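You operate a simulated robot arm through the tools that you are given. There is no shell and no other tool.

You run a simulated robot arm. Do the job below in one go: nothing can be reset, and whatever is moved stays where it is left.

## Task
Press the gold bearing flush into the black hub on the lever press.
Fine: load on the drawn-out slide; the slide ends in, the lever up, the ram lock knob at LOCK. Where these are worked on the way, their far stop is far enough and under half their travel is too little: ram lock knob.

Only the result counts: the job must be done as asked and must still hold three seconds after the hand-in. Knocking over, shifting, dropping, spilling or breaking anything else fails it.

## Robot
A 7-joint arm with a fingered hand, fixed in place. Base frame: the origin is at the foot of the arm, x ahead of it, y to its left, z up; the work surface is at about z = 860. Lengths are in mm, angles in rad, forces in N, time in s.
Its first joint turns from -2.601 to 2.601 rad. Payload 3.5 kg.
Tool frame: the origin (TCP) lies between the finger pads and is the grasp point; the fingertips stand 30 mm ahead of it; z points along the fingers, y is the line along which they close. The gripper opens to 104 mm. The gripper's body begins 35 mm behind the TCP. The gripper is a hand of 4 fingers: y runs from the thumb to the fingers, the wrist lies at [-15, -110, -186] in the tool frame, and closing takes about 1.5 s.
Orientation is told as [roll, pitch, yaw] about the base's x, y, z axes, in that order, counted from this pose: with the fingers straight down and the wrist toward the robot, the tool's x, y and z point along [0, 1, 0], [1, 0, 0] and [0, 0, -1] of the base frame.

## Interface
- The arm moves only by the tool drive_tool. Its argument "rows" is text: rows parted by semicolons, each of 6 numbers parted by spaces: the shift along the tool's x, y, z in mm, then the turn, a rotation vector about the tool's x, y, z in rad. In form: x y z rx ry rz; .... A call has 1 to 20 rows; each row shifts and turns the commanded pose from where the row before left it, along the tool's axes as they then stand. "hand" is the gripper command, from -1 (shut) to 1 (fully open), values between in proportion, set as the call begins (left out, the last holds). Each row takes 0.2 s and may step no farther than 50 mm and 0.15 rad from the row before; otherwise, or with a gripper value out of range, the whole call is refused. Where a pose cannot be reached the arm comes as near as it can. A force on the tool above 40 N (or 10 N above the force at the start of the call, whichever is more), or a blocked arm, ends the call early, and 0.2 s more pass. Each finger travels about 45 mm/s and halts on what it meets, pressing with about 26 N; the grip force reading is that of the motor and also rises with nothing between the fingers. The clock runs only during rows and for 0.2 s after the last one: add rows that do not move to give the fingers time. The reply holds the time, the measured pose of the TCP, the force on the tool along the base axes, the opening and the grip force, in the units named above and with some noise, with the torque about the TCP (base axes, N m) and any sound that the robot's microphone picked up, and new pictures: "show" is both (left out), scene, wrist or none.
- Cameras (640 x 400 px; columns grow to the right, rows downward): "scene" is fixed at [217.5, -654.1, 1473.5]; the picture's right is [0.97, -0.23, 0.00], its down [-0.04, -0.18, -0.98] and it looks along [0.23, 0.96, -0.19] (base axes); focal length 321 px, centre (320, 200). "wrist" rides on the gripper at [61, -92, -130] in the tool frame; the picture's right is [-0.81, 0.28, -0.52], its down [-0.53, -0.71, 0.46] and it looks along [-0.24, 0.64, 0.72] (tool axes); focal length 275 px, centre (320, 200). There is no depth. A picture from a camera that has moved, and an enlarged one, comes with that camera's place and axes in the base frame and with its lens. The place of the scene camera against the robot may be out by one fixed shift of up to 12 mm in any direction.
- slide_trunk(by): slides the trunk up (or, below 0, down) by that many mm; the arm rides with it, the base frame stays. It gives what a move gives, with no picture.
- move_fingers(index, middle, ring, thumb_bend, thumb_turn): sets how far each is bent, from 0 (flat) to 1 (curled in); at 0.3 the hand is open as for a grip, at 0.7 the pads meet at the TCP. One left out holds its place. A second passes; each finger stops where it meets its share of the squeeze, and holds until it gets a number again. A gripper value or a shape takes the hand back. It gives what a move gives, with no picture; readings hold the bend of each and the force on the fingers (four entries, about 0 where the hand has none), thumb and palm. thumb_turn goes from beside the hand (0) to across from the fingers (1), as for a grip.
- set_grasp(shape): the hand has 4 fingers and takes this shape, open, in about a second: jaw (thumb against the fingers, like two jaws); tri (thumb and two fingers); tip (a fingertip pinch); poke (one finger out to press); point (the index stretched); flat (the hand flat); cup (the hand cupped); fist (a fist). The gripper value then closes the fingers along that shape, each until it touches; the sizes above hold for jaw. It gives what a move gives, with no picture.
- close_up(camera, box): a new picture of the part [left, top, right, bottom] of that camera's present view, enlarged. No time passes.
- job_done(): hands the job in; it is judged then, once.

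Nothing tells you positions but the pictures and the camera data. Unless the task says otherwise, let go and move clear before handing in.

The tools are called after "Request:" as name(argument=value, ...) on one line, values as JSON. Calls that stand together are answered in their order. drive_tool: Moves the arm, as the interface text tells. Its arguments: {"type":"object","properties":{"rows":{"type":"string"},"hand":{"type":"number"},"show":{"type":"string","enum":["both","scene","wrist","none"]}},"required":["rows"]} The other tools are called the same way: slide_trunk (by) slides the trunk up or down; set_grasp (shape) gives the hand a shape; move_fingers (index, middle, ring, thumb_bend, thumb_turn) moves the fingers one by one; close_up (camera, box) takes an enlarged picture of a part of a camera's view; job_done () hands the job in.

At the start:

```text
time: 0.0
position: [614.1, 224.5, 1430.1]
tcp_rot: [0.002, 0.0, 0.002]
wrist_force: [-0.5, -1.0, -0.4]
wrist_torque: [-0.01, -0.01, 0.02]
gripper_width: 103.9
grasp_force: 0.1
shape: jaw
bend: [0.3, 0.3, 0.3, 0.3, 0.98]
finger forces: [0.1, 0.1, 0.0, 0.0, 0.0, 0.0]
trunk travel left (down, up): [-650.0, 60.0]
```

scene: 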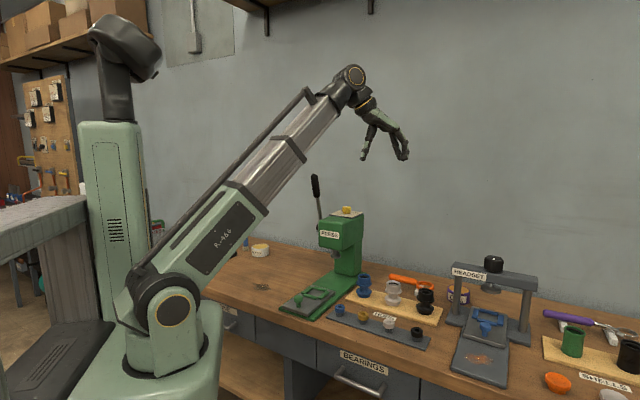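
wrist: 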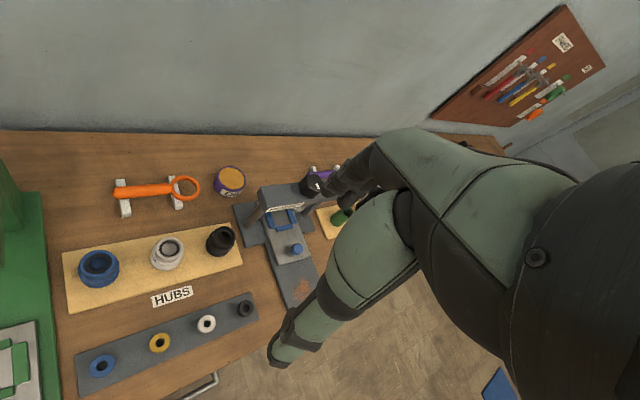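

I see a green lever press with a drawn slide and a tray, hubs (blue, white, black) on a wooden board, and bearings (blue, gold, white, black) on a grey strip. I'll look closer before moving.

Request:
close_up(camera="scene", box=[260, 170, 460, 350])

Request:
close_up(camera="scene", box=[270, 190, 370, 325])

Request:
close_up(camera="wrist", box=[0, 130, 340, 400])

```text
2.22 times, centred on (360, 260) of scene
camera zoom: at [217.5, -654.1, 1473.5], right [0.97, -0.23, 0.0], down [-0.04, -0.18, -0.98], along [0.23, 0.96, -0.19], focal length 712 px, centre (231, 67)
```

zoom: 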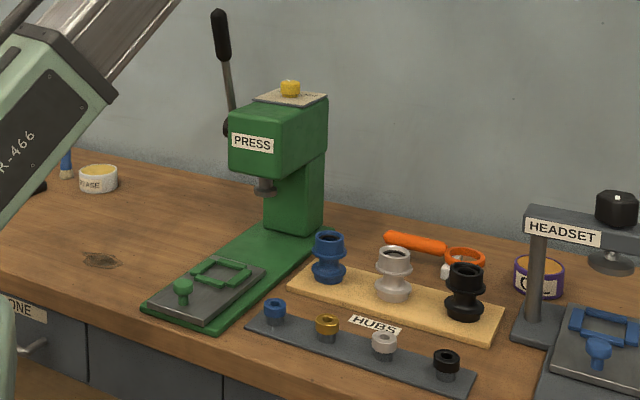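

```text
2.96 times, centred on (320, 258) of scene
camera zoom: at [217.5, -654.1, 1473.5], right [0.97, -0.23, 0.0], down [-0.04, -0.18, -0.98], along [0.23, 0.96, -0.19], focal length 950 px, centre (320, 30)
```

zoom: 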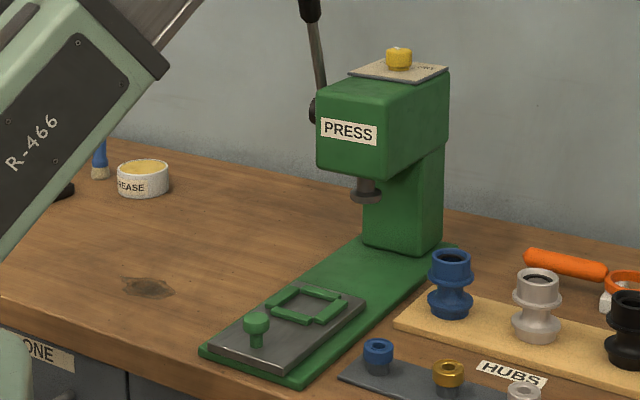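

```text
1.48 times, centred on (170, 265) of wrist
camera zoom: at [521.8, 283.7, 1559.6], right [0.28, -0.81, 0.52], down [-0.71, -0.53, -0.46], along [0.64, -0.24, -0.72], focal length 408 px, centre (542, 104)
```

zoom: 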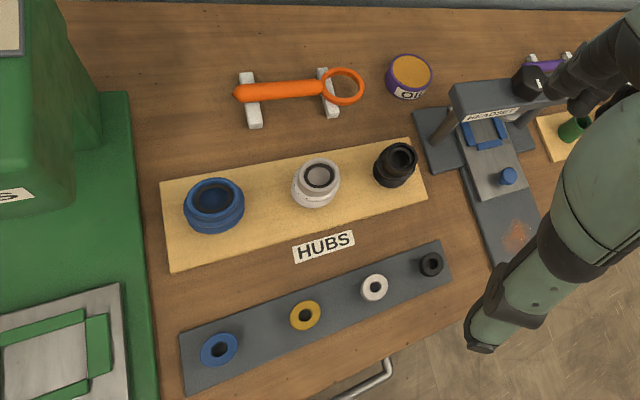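

I'm zooming in on the knob plate, lever, tray and parts to understand how the mechanism works.

Request:
close_up(camera="scene", box=[325, 198, 373, 228])

Request:
close_up(camera="scene", box=[300, 165, 372, 265])

Request:
close_up(camera="scene", box=[275, 270, 355, 325])

Request:
close_up(camera="scene", box=[325, 265, 445, 355])

Request:
close_up(camera="wrist", box=[60, 210, 270, 390])

```text
13.33 times, centred on (349, 213) of scene
camera zoom: at [217.5, -654.1, 1473.5], right [0.97, -0.23, 0.0], down [-0.04, -0.18, -0.98], along [0.23, 0.96, -0.19], focal length 4275 px, centre (-67, 27)
```

zoom: 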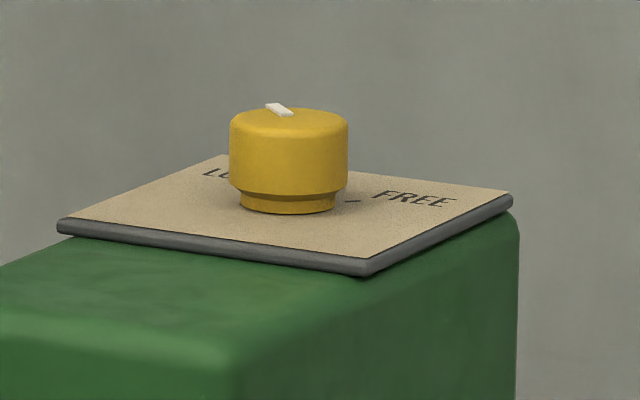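

```text
4.00 times, centred on (336, 215) of scene
camera zoom: at [217.5, -654.1, 1473.5], right [0.97, -0.23, 0.0], down [-0.04, -0.18, -0.98], along [0.23, 0.96, -0.19], focal length 1283 px, centre (256, 140)
```

zoom: 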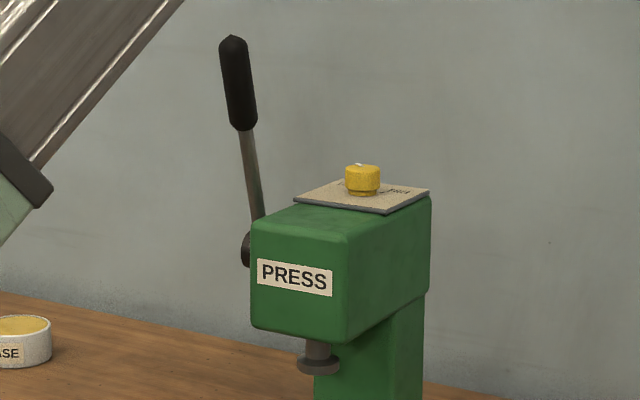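

```text
7.27 times, centred on (315, 298) of scene
camera zoom: at [217.5, -654.1, 1473.5], right [0.97, -0.23, 0.0], down [-0.04, -0.18, -0.98], along [0.23, 0.96, -0.19], focal length 2332 px, centre (356, -509)
```

zoom: 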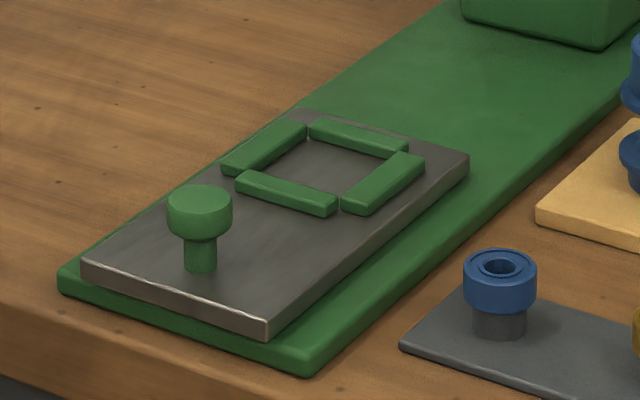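

```text
4.44 times, centred on (385, 310) of scene
camera zoom: at [217.5, -654.1, 1473.5], right [0.97, -0.23, 0.0], down [-0.04, -0.18, -0.98], along [0.23, 0.96, -0.19], focal length 1425 px, centre (31, -289)
```

zoom: 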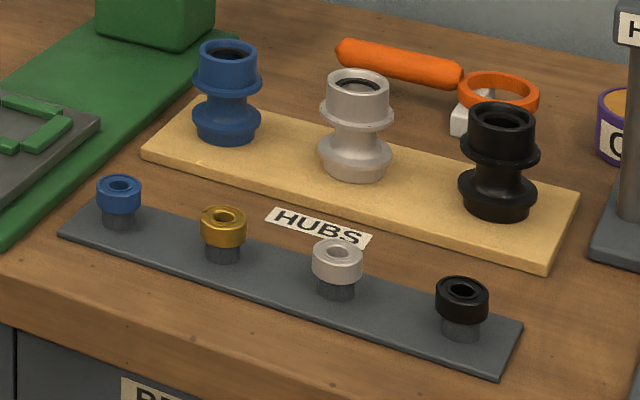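

```text
2.22 times, centred on (165, 300) of wrist
camera zoom: at [521.8, 283.7, 1559.6], right [0.28, -0.81, 0.52], down [-0.71, -0.53, -0.46], along [0.64, -0.24, -0.72], focal length 612 px, centre (664, -22)
```

zoom: 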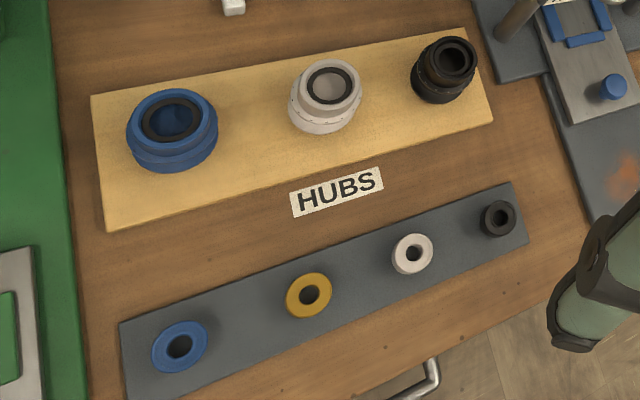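

The yellow knob's pointer is at LOCK, with FREE to the right. The lever is on the press's left side, and the tray has a square nest. The bench seems turned about 45° about the base, so I'll turn the hand that way and come lower for a better view.

Request:
drive_tool(rows="0 0 30 0 0 -0.15; 0 0 30 0 0 -0.15; 0 0 30 0 0 -0.15; 0 0 30 0 0 -0.15; 0 0 30 0 0 -0.15")

```text
time: 1.2
position: [614.3, 222.7, 1278.9]
tcp_rot: [0.0, 0.002, 0.753]
wrist_force: [0.2, 0.3, 0.2]
wrist_torque: [-0.01, 0.0, -0.01]
gripper_width: 103.6
grasp_force: 0.0
shape: jaw
bend: [0.3, 0.3, 0.3, 0.3, 0.98]
finger forces: [0.0, 0.0, 0.1, 0.0, 0.1, 0.0]
trunk travel left (down, up): [-650.0, 60.0]
camera wrist: at [504.5, 204.6, 1408.8], right [0.75, -0.4, 0.52], down [-0.16, -0.88, -0.46], along [0.64, 0.26, -0.72], focal length 275 px, centre (320, 200)
```

scene: 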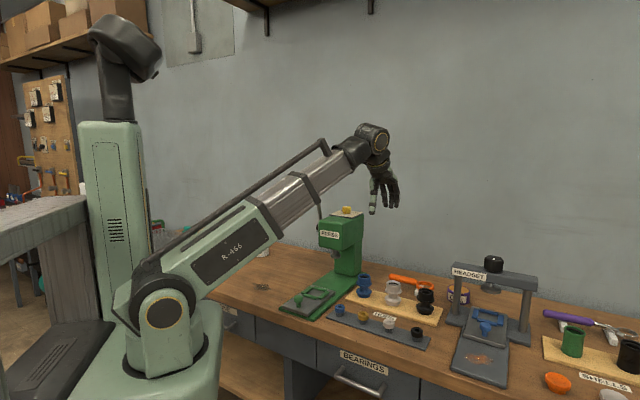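
wrist: 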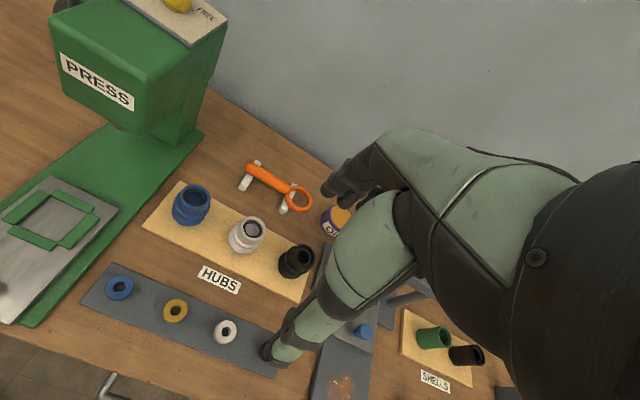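

The press, the tray, and the parts are all in view. I'll zoom in to measure.

Request:
close_up(camera="wrist", box=[0, 0, 240, 150])

Request:
close_up(camera="wrist", box=[0, 150, 240, 340])

Request:
close_up(camera="wrist", box=[90, 160, 330, 370])

```text
2.67 times, centred on (120, 75) of wrist
camera zoom: at [504.5, 204.6, 1408.8], right [0.75, -0.4, 0.52], down [-0.16, -0.88, -0.46], along [0.64, 0.26, -0.72], focal length 734 px, centre (853, 533)
```

zoom: 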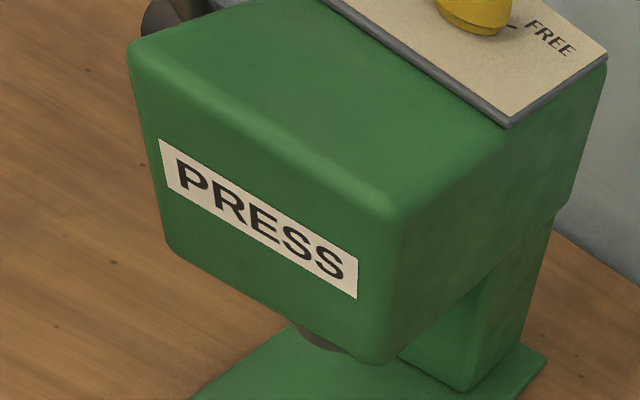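

```text
2.11 times, centred on (120, 245) of wrist
camera zoom: at [504.5, 204.6, 1408.8], right [0.75, -0.4, 0.52], down [-0.16, -0.88, -0.46], along [0.64, 0.26, -0.72], focal length 580 px, centre (741, 105)
```

zoom: 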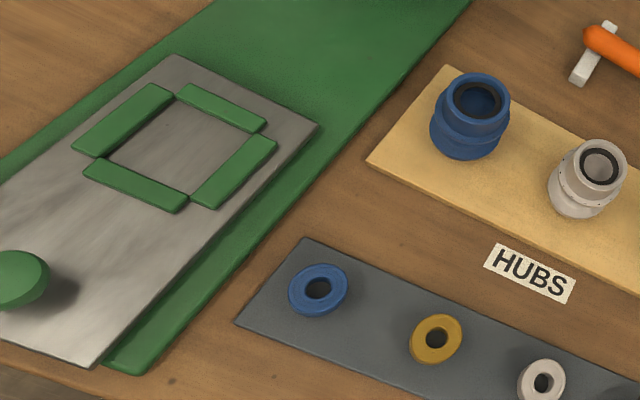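

```text
1.90 times, centred on (210, 265) of wrist
camera zoom: at [504.5, 204.6, 1408.8], right [0.75, -0.4, 0.52], down [-0.16, -0.88, -0.46], along [0.64, 0.26, -0.72], focal length 524 px, centre (530, 76)
```

zoom: 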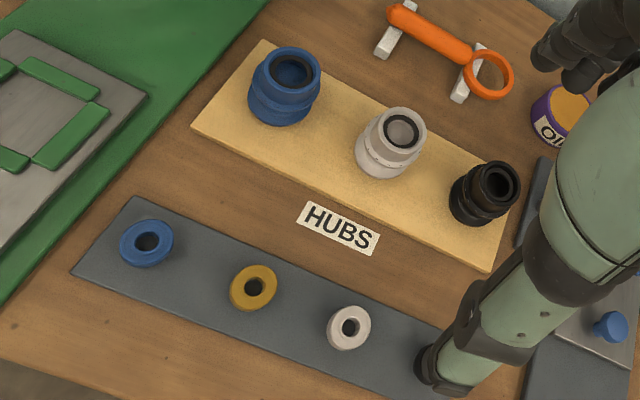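

The strip and board run at -45° in the base frame. I put the black hub's top near (810, 261, 945), the gold bearing near (581, 258, ~893) and the nest centre near (462, 452). Next I'll move above the black hub for a closer look.

Request:
drive_tool(rows="0 0 0 0 0 -0.032; -16 23.66 32.7 0 0 0; -16 23.66 32.7 0 0 0; -16 23.66 32.7 0 0 0; -16 23.66 32.7 0 0 0; -16 23.66 32.7 0 0 0; -16 23.66 32.7 0 0 0; -16 23.66 32.7 0 0 0")

```text
time: 3.0
position: [811.2, 260.4, 1050.6]
tcp_rot: [0.001, 0.0, 0.78]
wrist_force: [0.3, -0.9, 0.1]
wrist_torque: [0.01, -0.01, 0.02]
gripper_width: 103.7
grasp_force: 0.0
shape: jaw
bend: [0.3, 0.3, 0.3, 0.3, 0.98]
finger forces: [0.0, 0.1, 0.1, 0.0, 0.1, 0.0]
trunk travel left (down, up): [-650.0, 60.0]
camera wrist: at [702.5, 238.6, 1180.4], right [0.77, -0.38, 0.52], down [-0.13, -0.88, -0.46], along [0.63, 0.28, -0.72], focal length 275 px, centre (320, 200)
```

scene: 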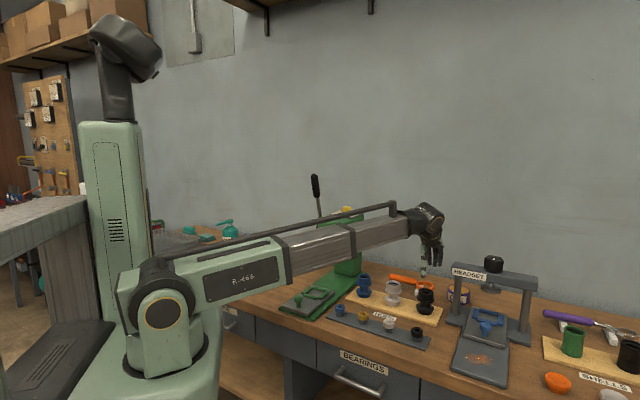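
wrist: 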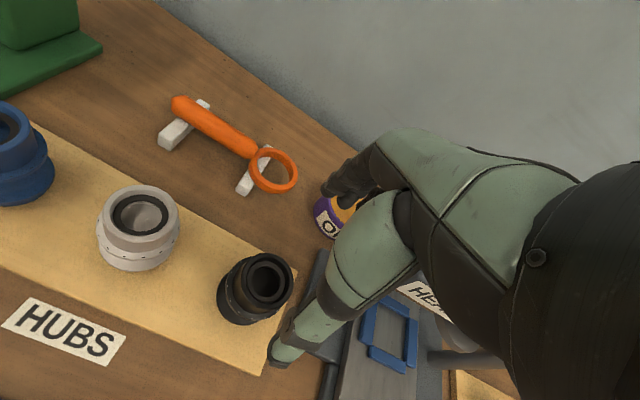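

Request:
close_up(camera="wrist", box=[190, 230, 350, 380])

Request:
close_up(camera="scene", box=[380, 200, 480, 330])

```text
2.67 times, centred on (270, 305) of wrist
camera zoom: at [702.5, 238.6, 1180.4], right [0.77, -0.38, 0.52], down [-0.13, -0.88, -0.46], along [0.63, 0.28, -0.72], focal length 734 px, centre (453, -80)
```

zoom: 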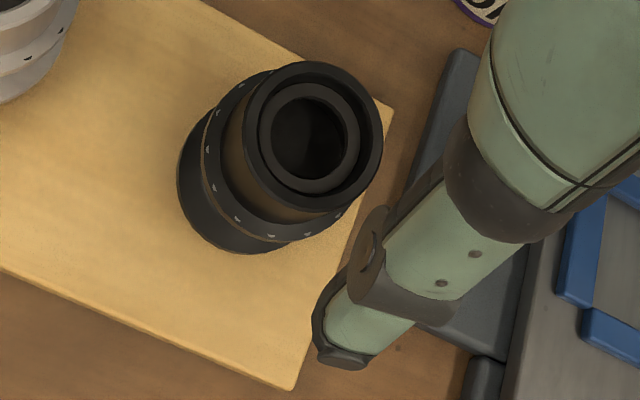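

```text
3.08 times, centred on (430, 265) of scene
camera zoom: at [217.5, -654.1, 1473.5], right [0.97, -0.23, 0.0], down [-0.04, -0.18, -0.98], along [0.23, 0.96, -0.19], focal length 987 px, centre (-18, 0)
```

zoom: 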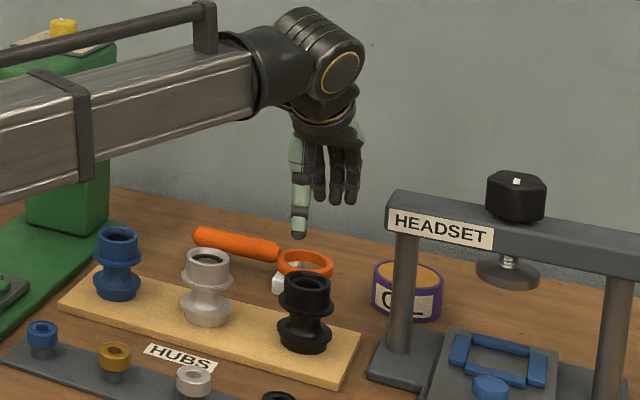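

I measure the black hub's axis at about (811.5, 261, top 945), right under the TCP. I'll go down around it with the hand open.

Request:
drive_tool(rows="0 0 30 0 0 0; 0 0 30 0 0 0; 0 0 30 0 0 0; 0 0 22 0 0 0; 0 0.7 12 0 0 0")

Request:
close_up(camera="scene", box=[380, 220, 480, 330])

```text
time: 4.2
position: [811.6, 260.3, 926.8]
tcp_rot: [-0.001, 0.001, 0.783]
wrist_force: [0.4, -0.4, 0.5]
wrist_torque: [0.01, 0.0, 0.04]
gripper_width: 103.8
grasp_force: 0.1
shape: jaw
bend: [0.3, 0.3, 0.3, 0.3, 0.98]
finger forces: [0.1, 0.1, 0.0, 0.0, 0.0, 0.0]
trunk travel left (down, up): [-650.0, 60.0]
camera wrist: at [702.8, 239.5, 1056.4], right [0.77, -0.38, 0.52], down [-0.13, -0.88, -0.46], along [0.63, 0.28, -0.72], focal length 275 px, centre (320, 200)
```

scene: 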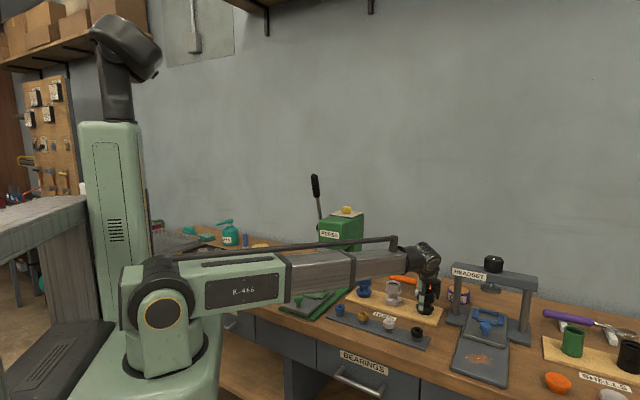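
wrist: 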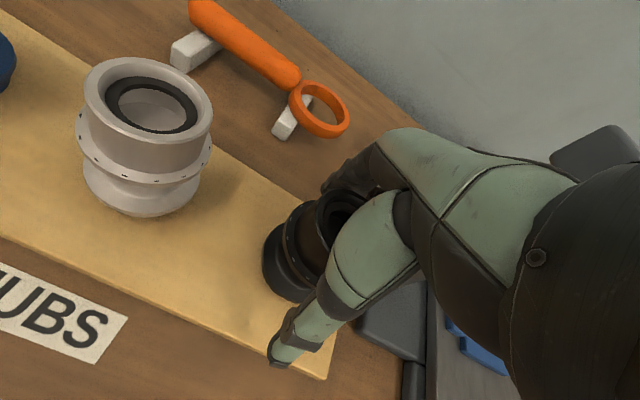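

```text
3.64 times, centred on (430, 275) of scene
camera zoom: at [217.5, -654.1, 1473.5], right [0.97, -0.23, 0.0], down [-0.04, -0.18, -0.98], along [0.23, 0.96, -0.19], focal length 1166 px, centre (-80, -73)
```

zoom: 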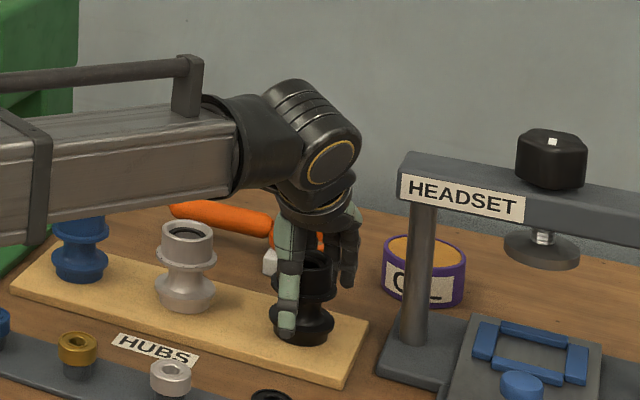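

The open hand is around the hub with clearance all round. I'm closing it now.

Request:
drive_tool(rows="0 0 0 0 0 0; 0 0 0 0 0 0; 0 0 0 0 0 0; 0 0 0 0 0 0; 0 0 0 0 0 0; 0 0 0 0 0 0; 0 0 0 0 0 0; 0 0 0 0 0 0", hand=-1)

Request:
close_up(camera="scene", box=[380, 220, 480, 330])

Request:
close_up(camera="wrist", box=[220, 150, 400, 380])

```text
time: 6.0
position: [810.0, 261.3, 926.2]
tcp_rot: [-0.002, 0.0, 0.781]
wrist_force: [-0.6, -0.7, -0.4]
wrist_torque: [0.0, 0.0, -0.03]
gripper_width: 39.9
grasp_force: 25.8
shape: jaw
bend: [0.75, 0.55, 0.55, 0.76, 1.0]
finger forces: [17.4, 6.4, 0.0, 0.0, 22.5, 0.0]
trunk travel left (down, up): [-650.0, 60.0]
camera wrist: at [703.0, 239.5, 1056.5], right [0.77, -0.38, 0.52], down [-0.13, -0.88, -0.46], along [0.63, 0.28, -0.72], focal length 275 px, centre (320, 200)
```

scene: 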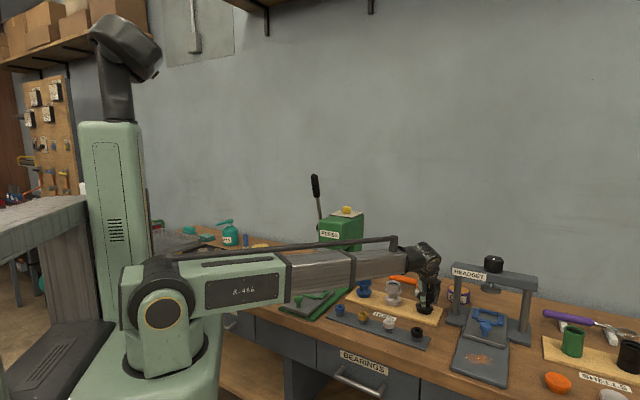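
wrist: 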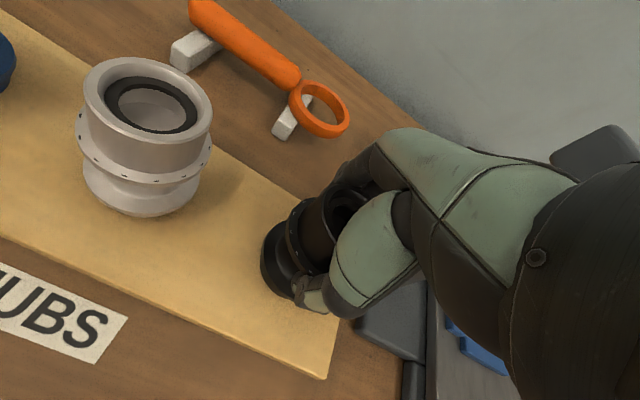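

```text
3.64 times, centred on (430, 275) of scene
camera zoom: at [217.5, -654.1, 1473.5], right [0.97, -0.23, 0.0], down [-0.04, -0.18, -0.98], along [0.23, 0.96, -0.19], focal length 1166 px, centre (-80, -73)
```

zoom: 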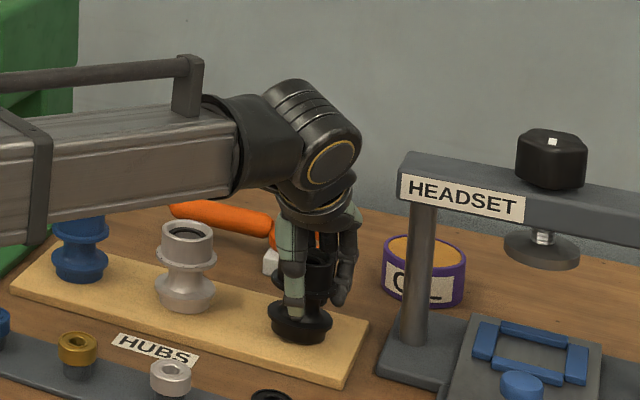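

```text
1.74 times, centred on (310, 265) of wrist
camera zoom: at [703.0, 239.5, 1056.5], right [0.77, -0.38, 0.52], down [-0.13, -0.88, -0.46], along [0.63, 0.28, -0.72], focal length 479 px, centre (337, 87)
```

zoom: 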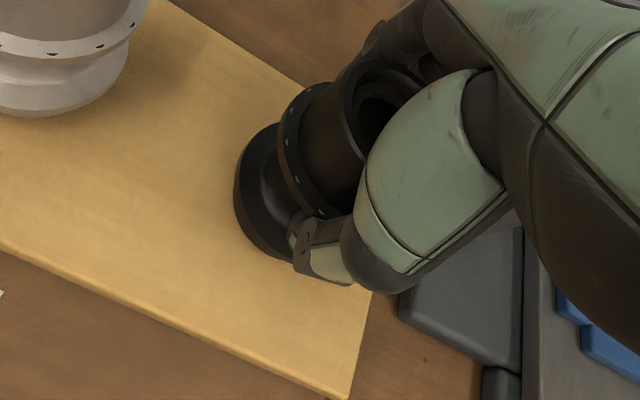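

The index, middle and thumb have gripped, with the thumb tip hooked under the flange. I'll lift a little and check how the hub hangs.

Request:
drive_tool(rows="0 0 -5 0 0 0; 0 0 -10 0 0 0; 0 0 -20 0 0 0; 0 0 -20 0 0 0")

Request:
close_up(camera="scene", box=[380, 210, 480, 320])

Request:
close_up(camera="wrist", box=[220, 150, 400, 380])

```text
time: 7.0
position: [810.4, 261.0, 983.2]
tcp_rot: [0.001, 0.0, 0.783]
wrist_force: [-0.8, -0.8, -2.4]
wrist_torque: [0.0, 0.0, -0.01]
gripper_width: 39.7
grasp_force: 25.7
shape: jaw
bend: [0.75, 0.56, 0.55, 0.76, 1.0]
finger forces: [17.4, 6.5, 0.0, 0.0, 22.7, 0.0]
trunk travel left (down, up): [-650.0, 60.0]
camera wrist: at [702.3, 239.3, 1111.8], right [0.77, -0.38, 0.52], down [-0.13, -0.88, -0.46], along [0.63, 0.28, -0.72], focal length 275 px, centre (320, 200)
```

scene: 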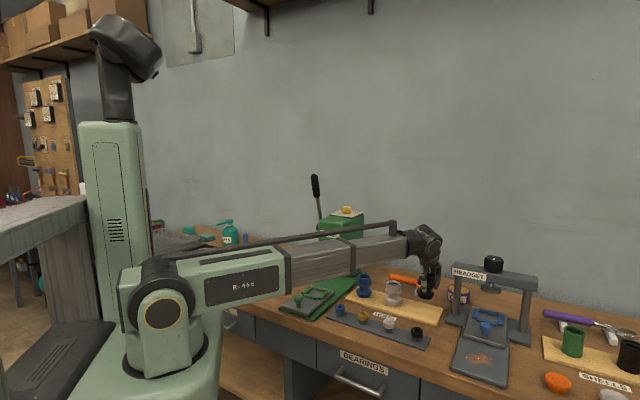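
wrist: 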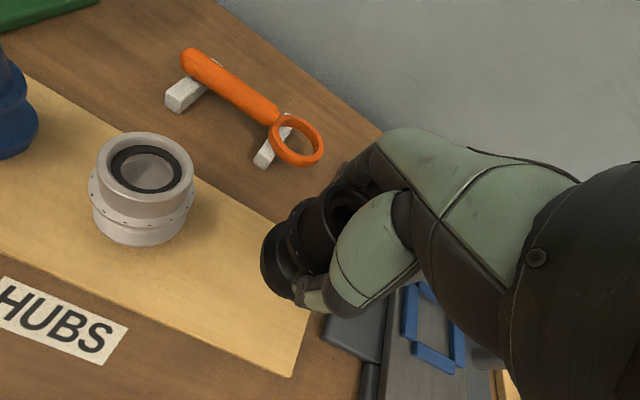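

```text
3.64 times, centred on (430, 265) of scene
camera zoom: at [217.5, -654.1, 1473.5], right [0.97, -0.23, 0.0], down [-0.04, -0.18, -0.98], along [0.23, 0.96, -0.19], focal length 1166 px, centre (-80, -36)
```

zoom: 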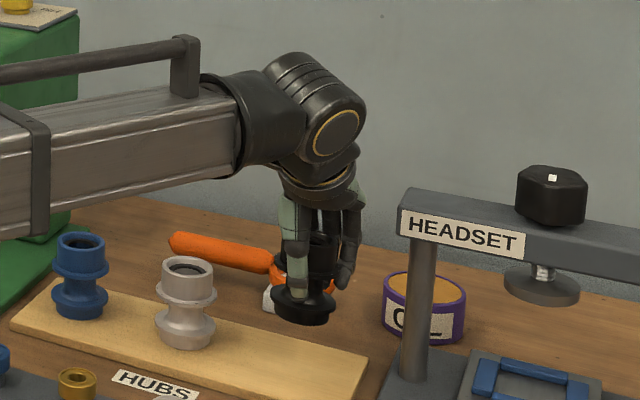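

```text
1.74 times, centred on (310, 265) of wrist
camera zoom: at [702.3, 239.3, 1111.8], right [0.77, -0.38, 0.52], down [-0.13, -0.88, -0.46], along [0.63, 0.28, -0.72], focal length 479 px, centre (337, 87)
```

zoom: 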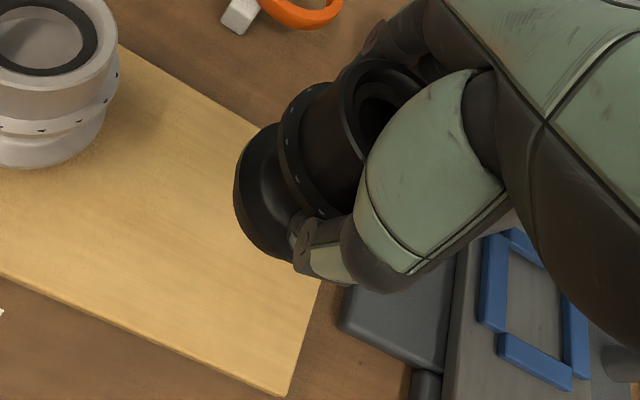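

The hub hangs upright in the grip. I'll raise it, carry it over the other hubs to above the nest, then re-measure the nest.

Request:
drive_tool(rows="0 0 -40 0 0 0; 0 0 -37 0 0 0; 42.4 -12.4 0 0 0 0; 42.4 -12.4 0 0 0 0; 42.4 -12.4 0 0 0 0; 42.4 -12.4 0 0 0 0; 42.4 -12.4 0 0 0 0; 42.4 -12.4 0 0 0 0; 42.4 -12.4 0 0 0 0; 42.4 -12.4 0 0 0 0; 42.0 -12.4 0 0 0 0")

Request:
close_up(camera="scene", box=[270, 200, 390, 330])

Request:
close_up(camera="wrist", box=[60, 100, 400, 400])

```text
time: 9.4
position: [463.2, 453.4, 1058.3]
tcp_rot: [0.0, 0.001, 0.78]
wrist_force: [0.6, -0.4, -2.5]
wrist_torque: [-0.03, -0.01, -0.02]
gripper_width: 39.6
grasp_force: 26.1
shape: jaw
bend: [0.75, 0.56, 0.55, 0.76, 1.0]
finger forces: [17.2, 7.0, 0.1, 0.1, 22.7, 0.0]
trunk travel left (down, up): [-650.0, 60.0]
camera wrist: at [354.3, 431.8, 1188.0], right [0.77, -0.38, 0.52], down [-0.13, -0.88, -0.46], along [0.63, 0.28, -0.72], focal length 275 px, centre (320, 200)
```

scene: 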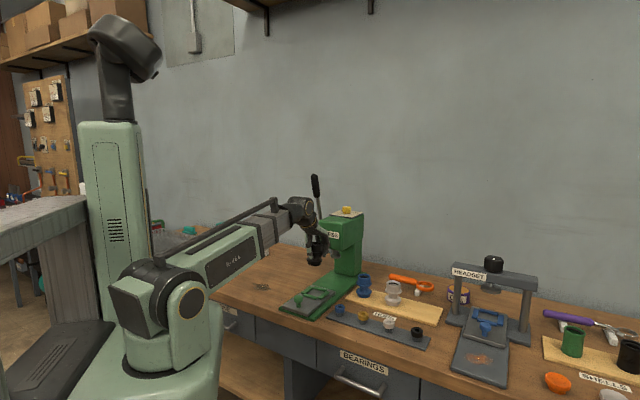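
wrist: 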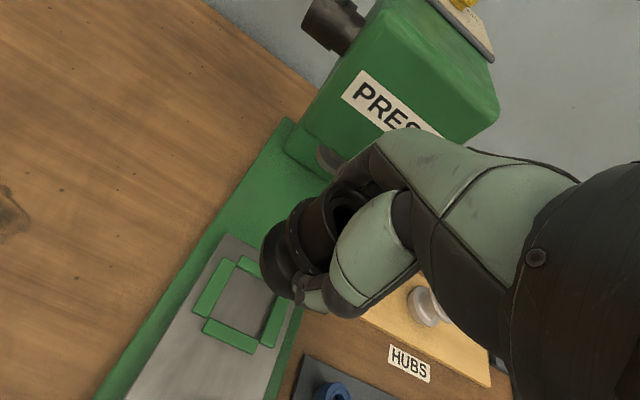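

```text
3.08 times, centred on (330, 265) of scene
camera zoom: at [217.5, -654.1, 1473.5], right [0.97, -0.23, 0.0], down [-0.04, -0.18, -0.98], along [0.23, 0.96, -0.19], focal length 987 px, centre (289, 0)
```

zoom: 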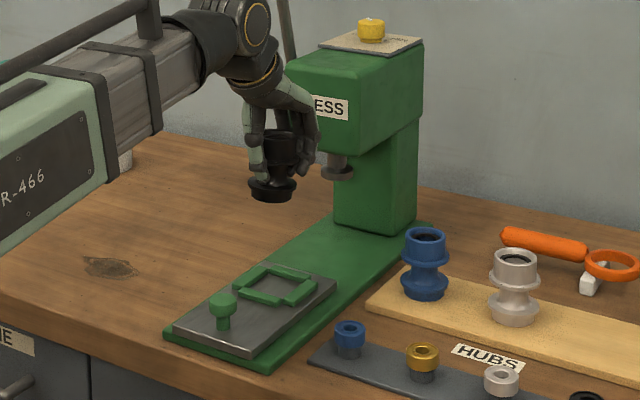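

```text
1.33 times, centred on (230, 250) of wrist
camera zoom: at [354.3, 431.8, 1188.0], right [0.77, -0.38, 0.52], down [-0.13, -0.88, -0.46], along [0.63, 0.28, -0.72], focal length 367 px, centre (440, 133)
```

zoom: 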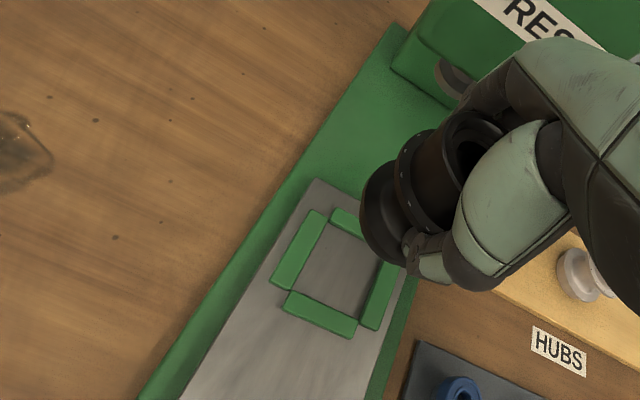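

Request:
close_up(camera="wrist", box=[180, 220, 310, 370])

Request:
close_up(camera="wrist", box=[240, 0, 520, 200])

Request:
close_up(camera="scene", box=[280, 270, 350, 320])

```text
2.67 times, centred on (245, 295) of wrist
camera zoom: at [354.3, 431.8, 1188.0], right [0.77, -0.38, 0.52], down [-0.13, -0.88, -0.46], along [0.63, 0.28, -0.72], focal length 734 px, centre (520, -53)
```

zoom: 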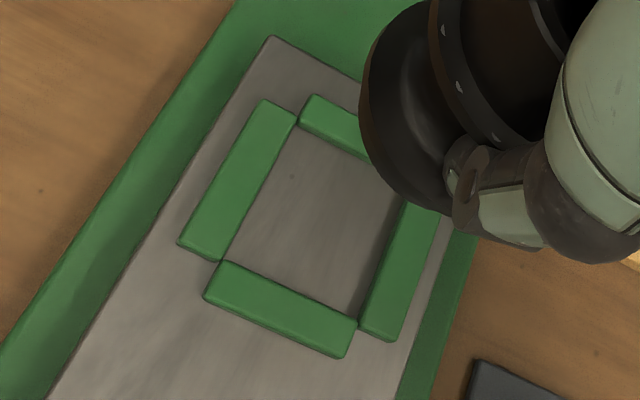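

```text
2.00 times, centred on (380, 100) of wrist
camera zoom: at [354.3, 431.8, 1188.0], right [0.77, -0.38, 0.52], down [-0.13, -0.88, -0.46], along [0.63, 0.28, -0.72], focal length 551 px, centre (200, 400)
```

zoom: 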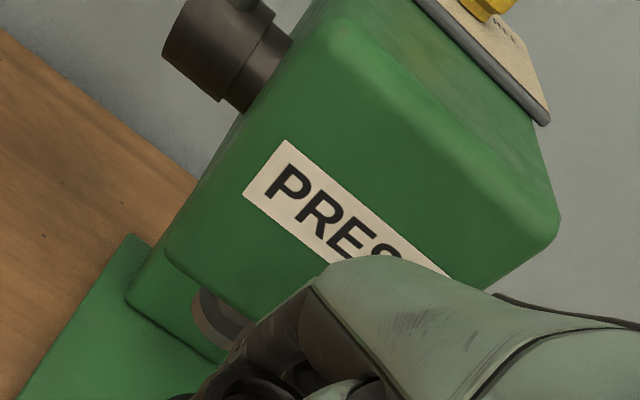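

```text
8.00 times, centred on (315, 295) of scene
camera zoom: at [217.5, -654.1, 1473.5], right [0.97, -0.23, 0.0], down [-0.04, -0.18, -0.98], along [0.23, 0.96, -0.19], focal length 2565 px, centre (360, -560)
```

zoom: 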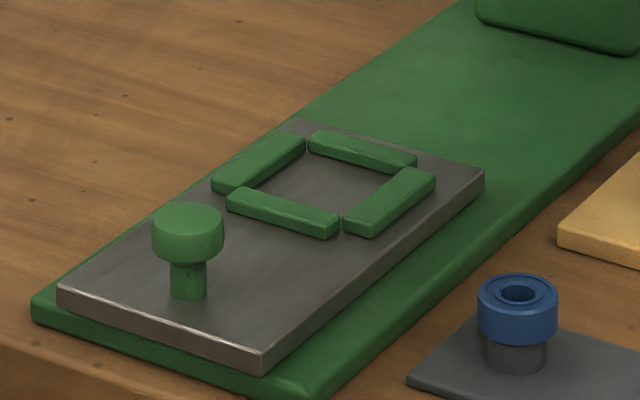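

I estimate the nest centre at about 4 mm further in x and 4 mm less in y than the TCP. I'll correct for that and go down to just above the nest to check alignment.

Request:
drive_tool(rows="-6.3 -1.3 20 0 0 0; 0 0 40 0 0 0; 0 0 40 0 0 0")

Request:
close_up(camera="scene", box=[280, 250, 360, 320])

Request:
close_up(camera="wrist", box=[180, 180, 380, 370])

```text
time: 10.2
position: [466.4, 447.1, 958.4]
tcp_rot: [0.0, -0.001, 0.781]
wrist_force: [-0.1, 0.4, -2.8]
wrist_torque: [-0.02, 0.01, 0.0]
gripper_width: 39.7
grasp_force: 25.4
shape: jaw
bend: [0.75, 0.56, 0.55, 0.76, 1.0]
finger forces: [17.2, 7.1, 0.0, 0.0, 23.0, 0.0]
trunk travel left (down, up): [-650.0, 60.0]
camera wrist: at [358.3, 426.3, 1087.8], right [0.77, -0.38, 0.52], down [-0.13, -0.88, -0.46], along [0.63, 0.28, -0.72], focal length 275 px, centre (320, 200)
```

scene: 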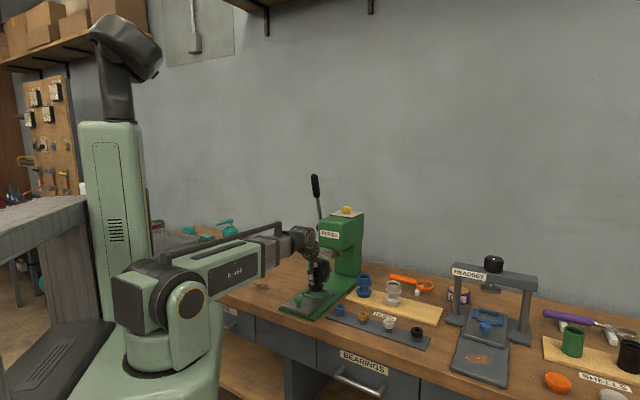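
wrist: 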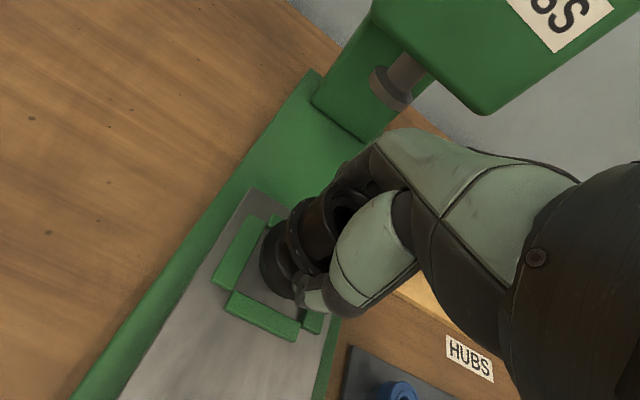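

```text
5.71 times, centred on (320, 285) of scene
camera zoom: at [217.5, -654.1, 1473.5], right [0.97, -0.23, 0.0], down [-0.04, -0.18, -0.98], along [0.23, 0.96, -0.19], focal length 1832 px, centre (320, -286)
```

zoom: 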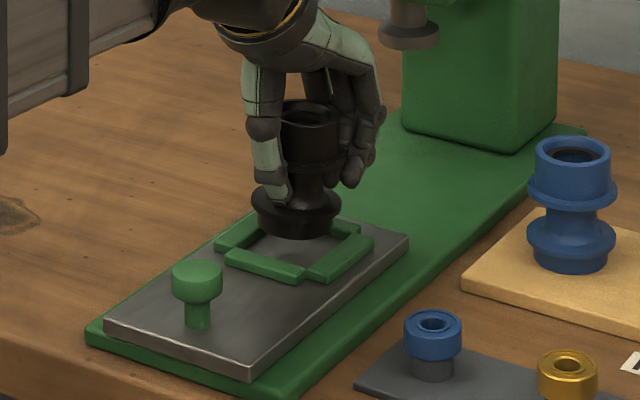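

```text
2.11 times, centred on (280, 275) of wrist
camera zoom: at [358.3, 426.3, 1087.8], right [0.77, -0.38, 0.52], down [-0.13, -0.88, -0.46], along [0.63, 0.28, -0.72], focal length 580 px, centre (404, 42)
```

zoom: 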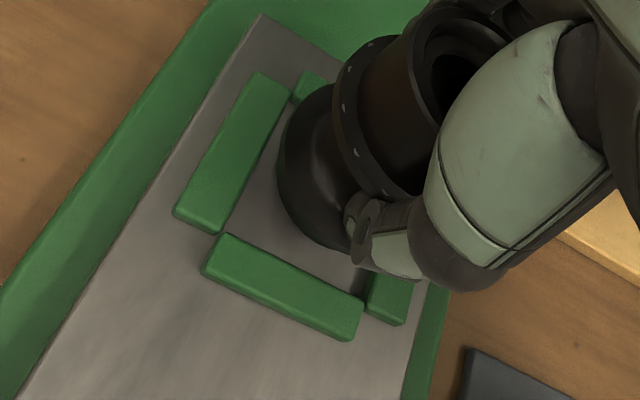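

Request:
close_up(camera="scene", box=[295, 265, 345, 305])

Request:
close_up(camera="wrist", box=[200, 200, 320, 350])

```text
10.00 times, centred on (320, 285) of scene
camera zoom: at [217.5, -654.1, 1473.5], right [0.97, -0.23, 0.0], down [-0.04, -0.18, -0.98], along [0.23, 0.96, -0.19], focal length 3206 px, centre (320, -650)
```

zoom: 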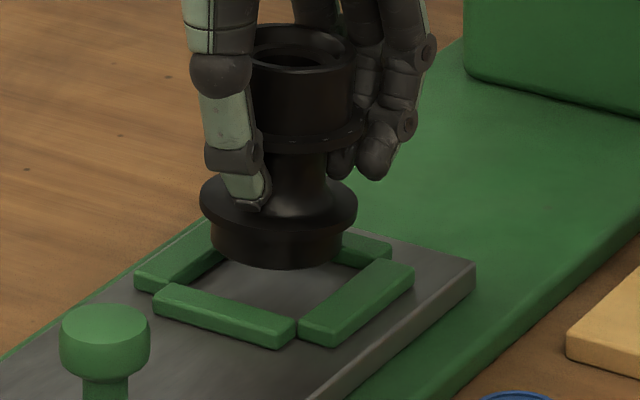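

```text
2.67 times, centred on (260, 275) of wrist
camera zoom: at [358.3, 426.3, 1087.8], right [0.77, -0.38, 0.52], down [-0.13, -0.88, -0.46], along [0.63, 0.28, -0.72], focal length 734 px, centre (480, 0)
```

zoom: 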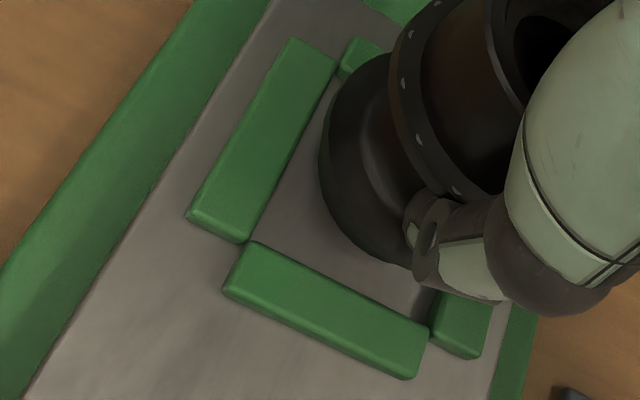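

The hub's foot (about 50 mm) is centred over the roughly 58 mm nest to within 1–2 mm. I'll lower it gently, watching the force.

Request:
drive_tool(rows="0.8 0 6 0 0 0; 0 0 6 0 0 0; 0 0 3 0 0 0", show="none")

Request:
close_up(camera="scene", box=[295, 265, 345, 305])

Request:
close_up(camera="wrist", box=[200, 200, 320, 350])

```text
time: 11.0
position: [465.7, 448.1, 942.6]
tcp_rot: [-0.002, 0.001, 0.782]
wrist_force: [-0.4, -1.0, -2.5]
wrist_torque: [-0.07, 0.03, -0.02]
gripper_width: 39.8
grasp_force: 26.2
shape: jaw
bend: [0.75, 0.56, 0.55, 0.76, 1.0]
finger forces: [16.7, 7.1, 0.0, 0.0, 23.5, 0.1]
trunk travel left (down, up): [-650.0, 60.0]
```

```text
10.00 times, centred on (320, 285) of scene
camera zoom: at [217.5, -654.1, 1473.5], right [0.97, -0.23, 0.0], down [-0.04, -0.18, -0.98], along [0.23, 0.96, -0.19], focal length 3206 px, centre (320, -650)
```

zoom: 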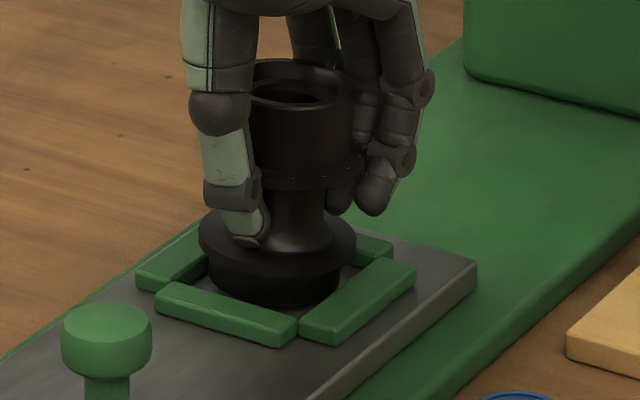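

```text
2.67 times, centred on (260, 275) of wrist
camera zoom: at [357.8, 426.4, 1073.4], right [0.77, -0.38, 0.52], down [-0.13, -0.88, -0.46], along [0.63, 0.28, -0.72], focal length 734 px, centre (480, 0)
```

zoom: 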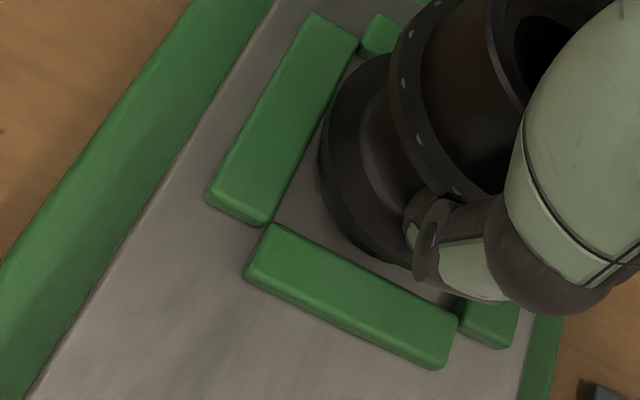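

The foot seems to have just touched the far bar and nudged the slide in by about 2 mm. I'll back off 3 mm radially, lower a little and look again.

Request:
drive_tool(rows="0 -3 0 0 0 0; 0 0 2 0 0 0; 0 0 2 0 0 0", show="none")

Request:
close_up(camera="scene", box=[295, 265, 345, 305])

Request:
close_up(camera="wrist", box=[200, 200, 320, 350])

```text
time: 11.8
position: [463.8, 446.6, 942.0]
tcp_rot: [0.0, -0.002, 0.781]
wrist_force: [-1.1, 1.1, 9.1]
wrist_torque: [0.07, -0.15, 0.0]
gripper_width: 40.0
grasp_force: 25.7
shape: jaw
bend: [0.75, 0.56, 0.55, 0.77, 1.0]
finger forces: [16.7, 6.9, 0.0, 0.0, 24.1, 0.0]
trunk travel left (down, up): [-650.0, 60.0]
```

```text
10.00 times, centred on (320, 285) of scene
camera zoom: at [217.5, -654.1, 1473.5], right [0.97, -0.23, 0.0], down [-0.04, -0.18, -0.98], along [0.23, 0.96, -0.19], focal length 3206 px, centre (320, -650)
```

zoom: 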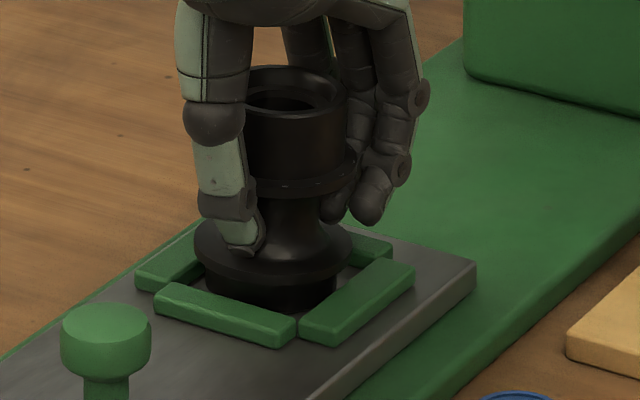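

```text
2.67 times, centred on (260, 275) of wrist
camera zoom: at [355.1, 424.0, 1070.6], right [0.77, -0.38, 0.52], down [-0.13, -0.88, -0.46], along [0.63, 0.28, -0.72], focal length 734 px, centre (480, 0)
```

zoom: 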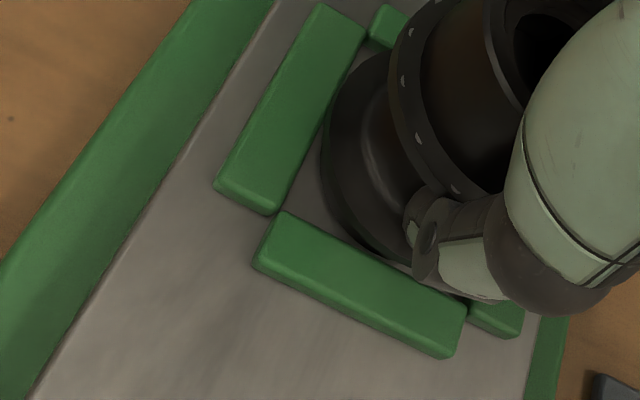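

Request:
close_up(camera="scene", box=[305, 282, 345, 302])

Request:
close_up(camera="wrist", box=[240, 210, 320, 340])

```text
16.00 times, centred on (325, 292) of scene
camera zoom: at [217.5, -654.1, 1473.5], right [0.97, -0.23, 0.0], down [-0.04, -0.18, -0.98], along [0.23, 0.96, -0.19], focal length 5130 px, centre (240, -1272)
```

zoom: 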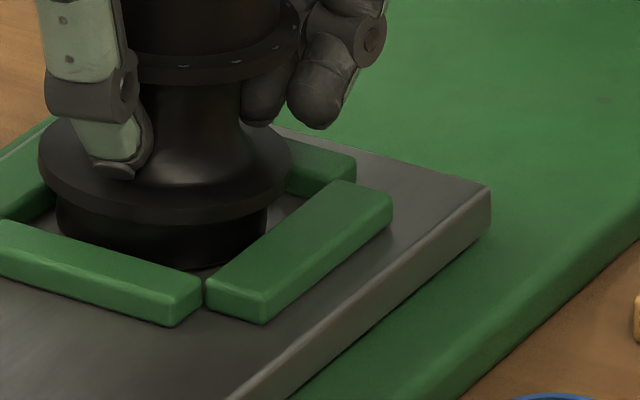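

```text
3.08 times, centred on (280, 275) of wrist
camera zoom: at [355.1, 424.0, 1070.6], right [0.77, -0.38, 0.52], down [-0.13, -0.88, -0.46], along [0.63, 0.28, -0.72], focal length 847 px, centre (443, -31)
```

zoom: 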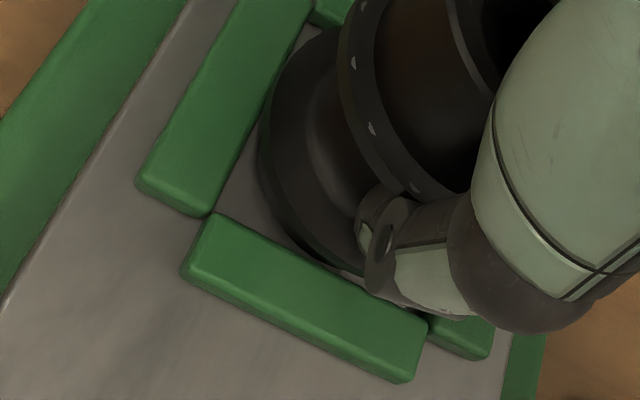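

The foot is down on the tray plate inside the nest with light contact force. I'll relieve the load and open the hand.

Request:
drive_tool(rows="0 0 -1.5 0 0 0; 0 0 0 0 0 0", show="none")

Request:
drive_tool(rows="0 0 0 0 0 0; 0 0 0 0 0 0; 0 0 0 0 0 0; 0 0 0 0 0 0; 0 0 0 0 0 0; 0 0 0 0 0 0; 0 0 0 0 0 0", hand=1, show="wrist")

Request:
close_up(camera="scene", box=[295, 260, 345, 305])

Request:
close_up(camera="wrist", box=[200, 180, 340, 350])

```text
time: 12.4
position: [465.1, 446.7, 940.9]
tcp_rot: [0.0, 0.001, 0.782]
wrist_force: [0.1, 2.0, 4.5]
wrist_torque: [0.08, -0.12, 0.04]
gripper_width: 40.1
grasp_force: 25.8
shape: jaw
bend: [0.75, 0.56, 0.55, 0.77, 1.0]
finger forces: [17.3, 7.3, 0.0, 0.1, 24.1, 0.1]
trunk travel left (down, up): [-650.0, 60.0]
```

```text
time: 14.0
position: [464.8, 446.0, 941.8]
tcp_rot: [0.0, -0.001, 0.781]
wrist_force: [0.1, 0.7, 0.2]
wrist_torque: [-0.01, 0.03, 0.0]
gripper_width: 103.6
grasp_force: 0.0
shape: jaw
bend: [0.3, 0.3, 0.3, 0.3, 0.98]
finger forces: [0.0, 0.0, 0.0, 0.0, 0.0, 0.1]
trunk travel left (down, up): [-650.0, 60.0]
camera wrist: at [355.5, 424.0, 1071.1], right [0.77, -0.38, 0.52], down [-0.13, -0.88, -0.46], along [0.63, 0.28, -0.72], focal length 275 px, centre (320, 200)
```

wrist: 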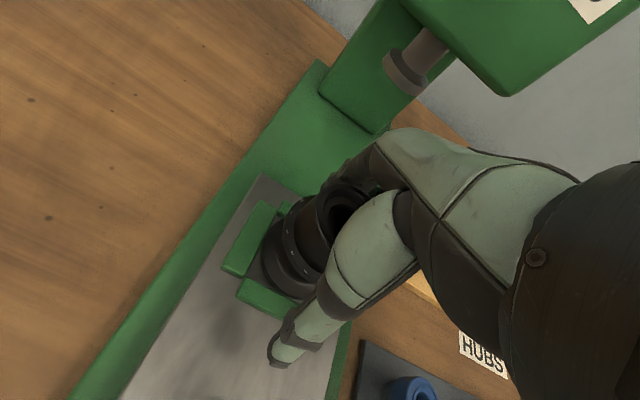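

```text
8.89 times, centred on (320, 282) of scene
camera zoom: at [217.5, -654.1, 1473.5], right [0.97, -0.23, 0.0], down [-0.04, -0.18, -0.98], along [0.23, 0.96, -0.19], focal length 2850 px, centre (320, -533)
```

zoom: 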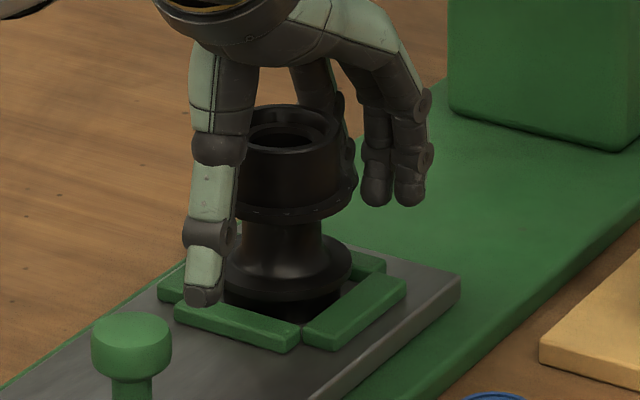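

```text
2.35 times, centred on (270, 265) of wrist
camera zoom: at [355.5, 424.0, 1071.1], right [0.77, -0.38, 0.52], down [-0.13, -0.88, -0.46], along [0.63, 0.28, -0.72], focal length 648 px, centre (438, 47)
```

zoom: 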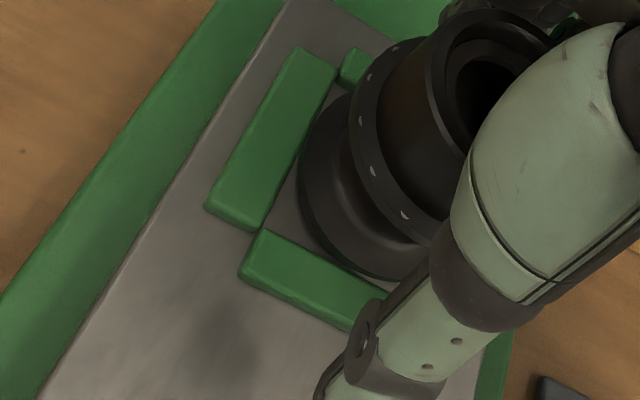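

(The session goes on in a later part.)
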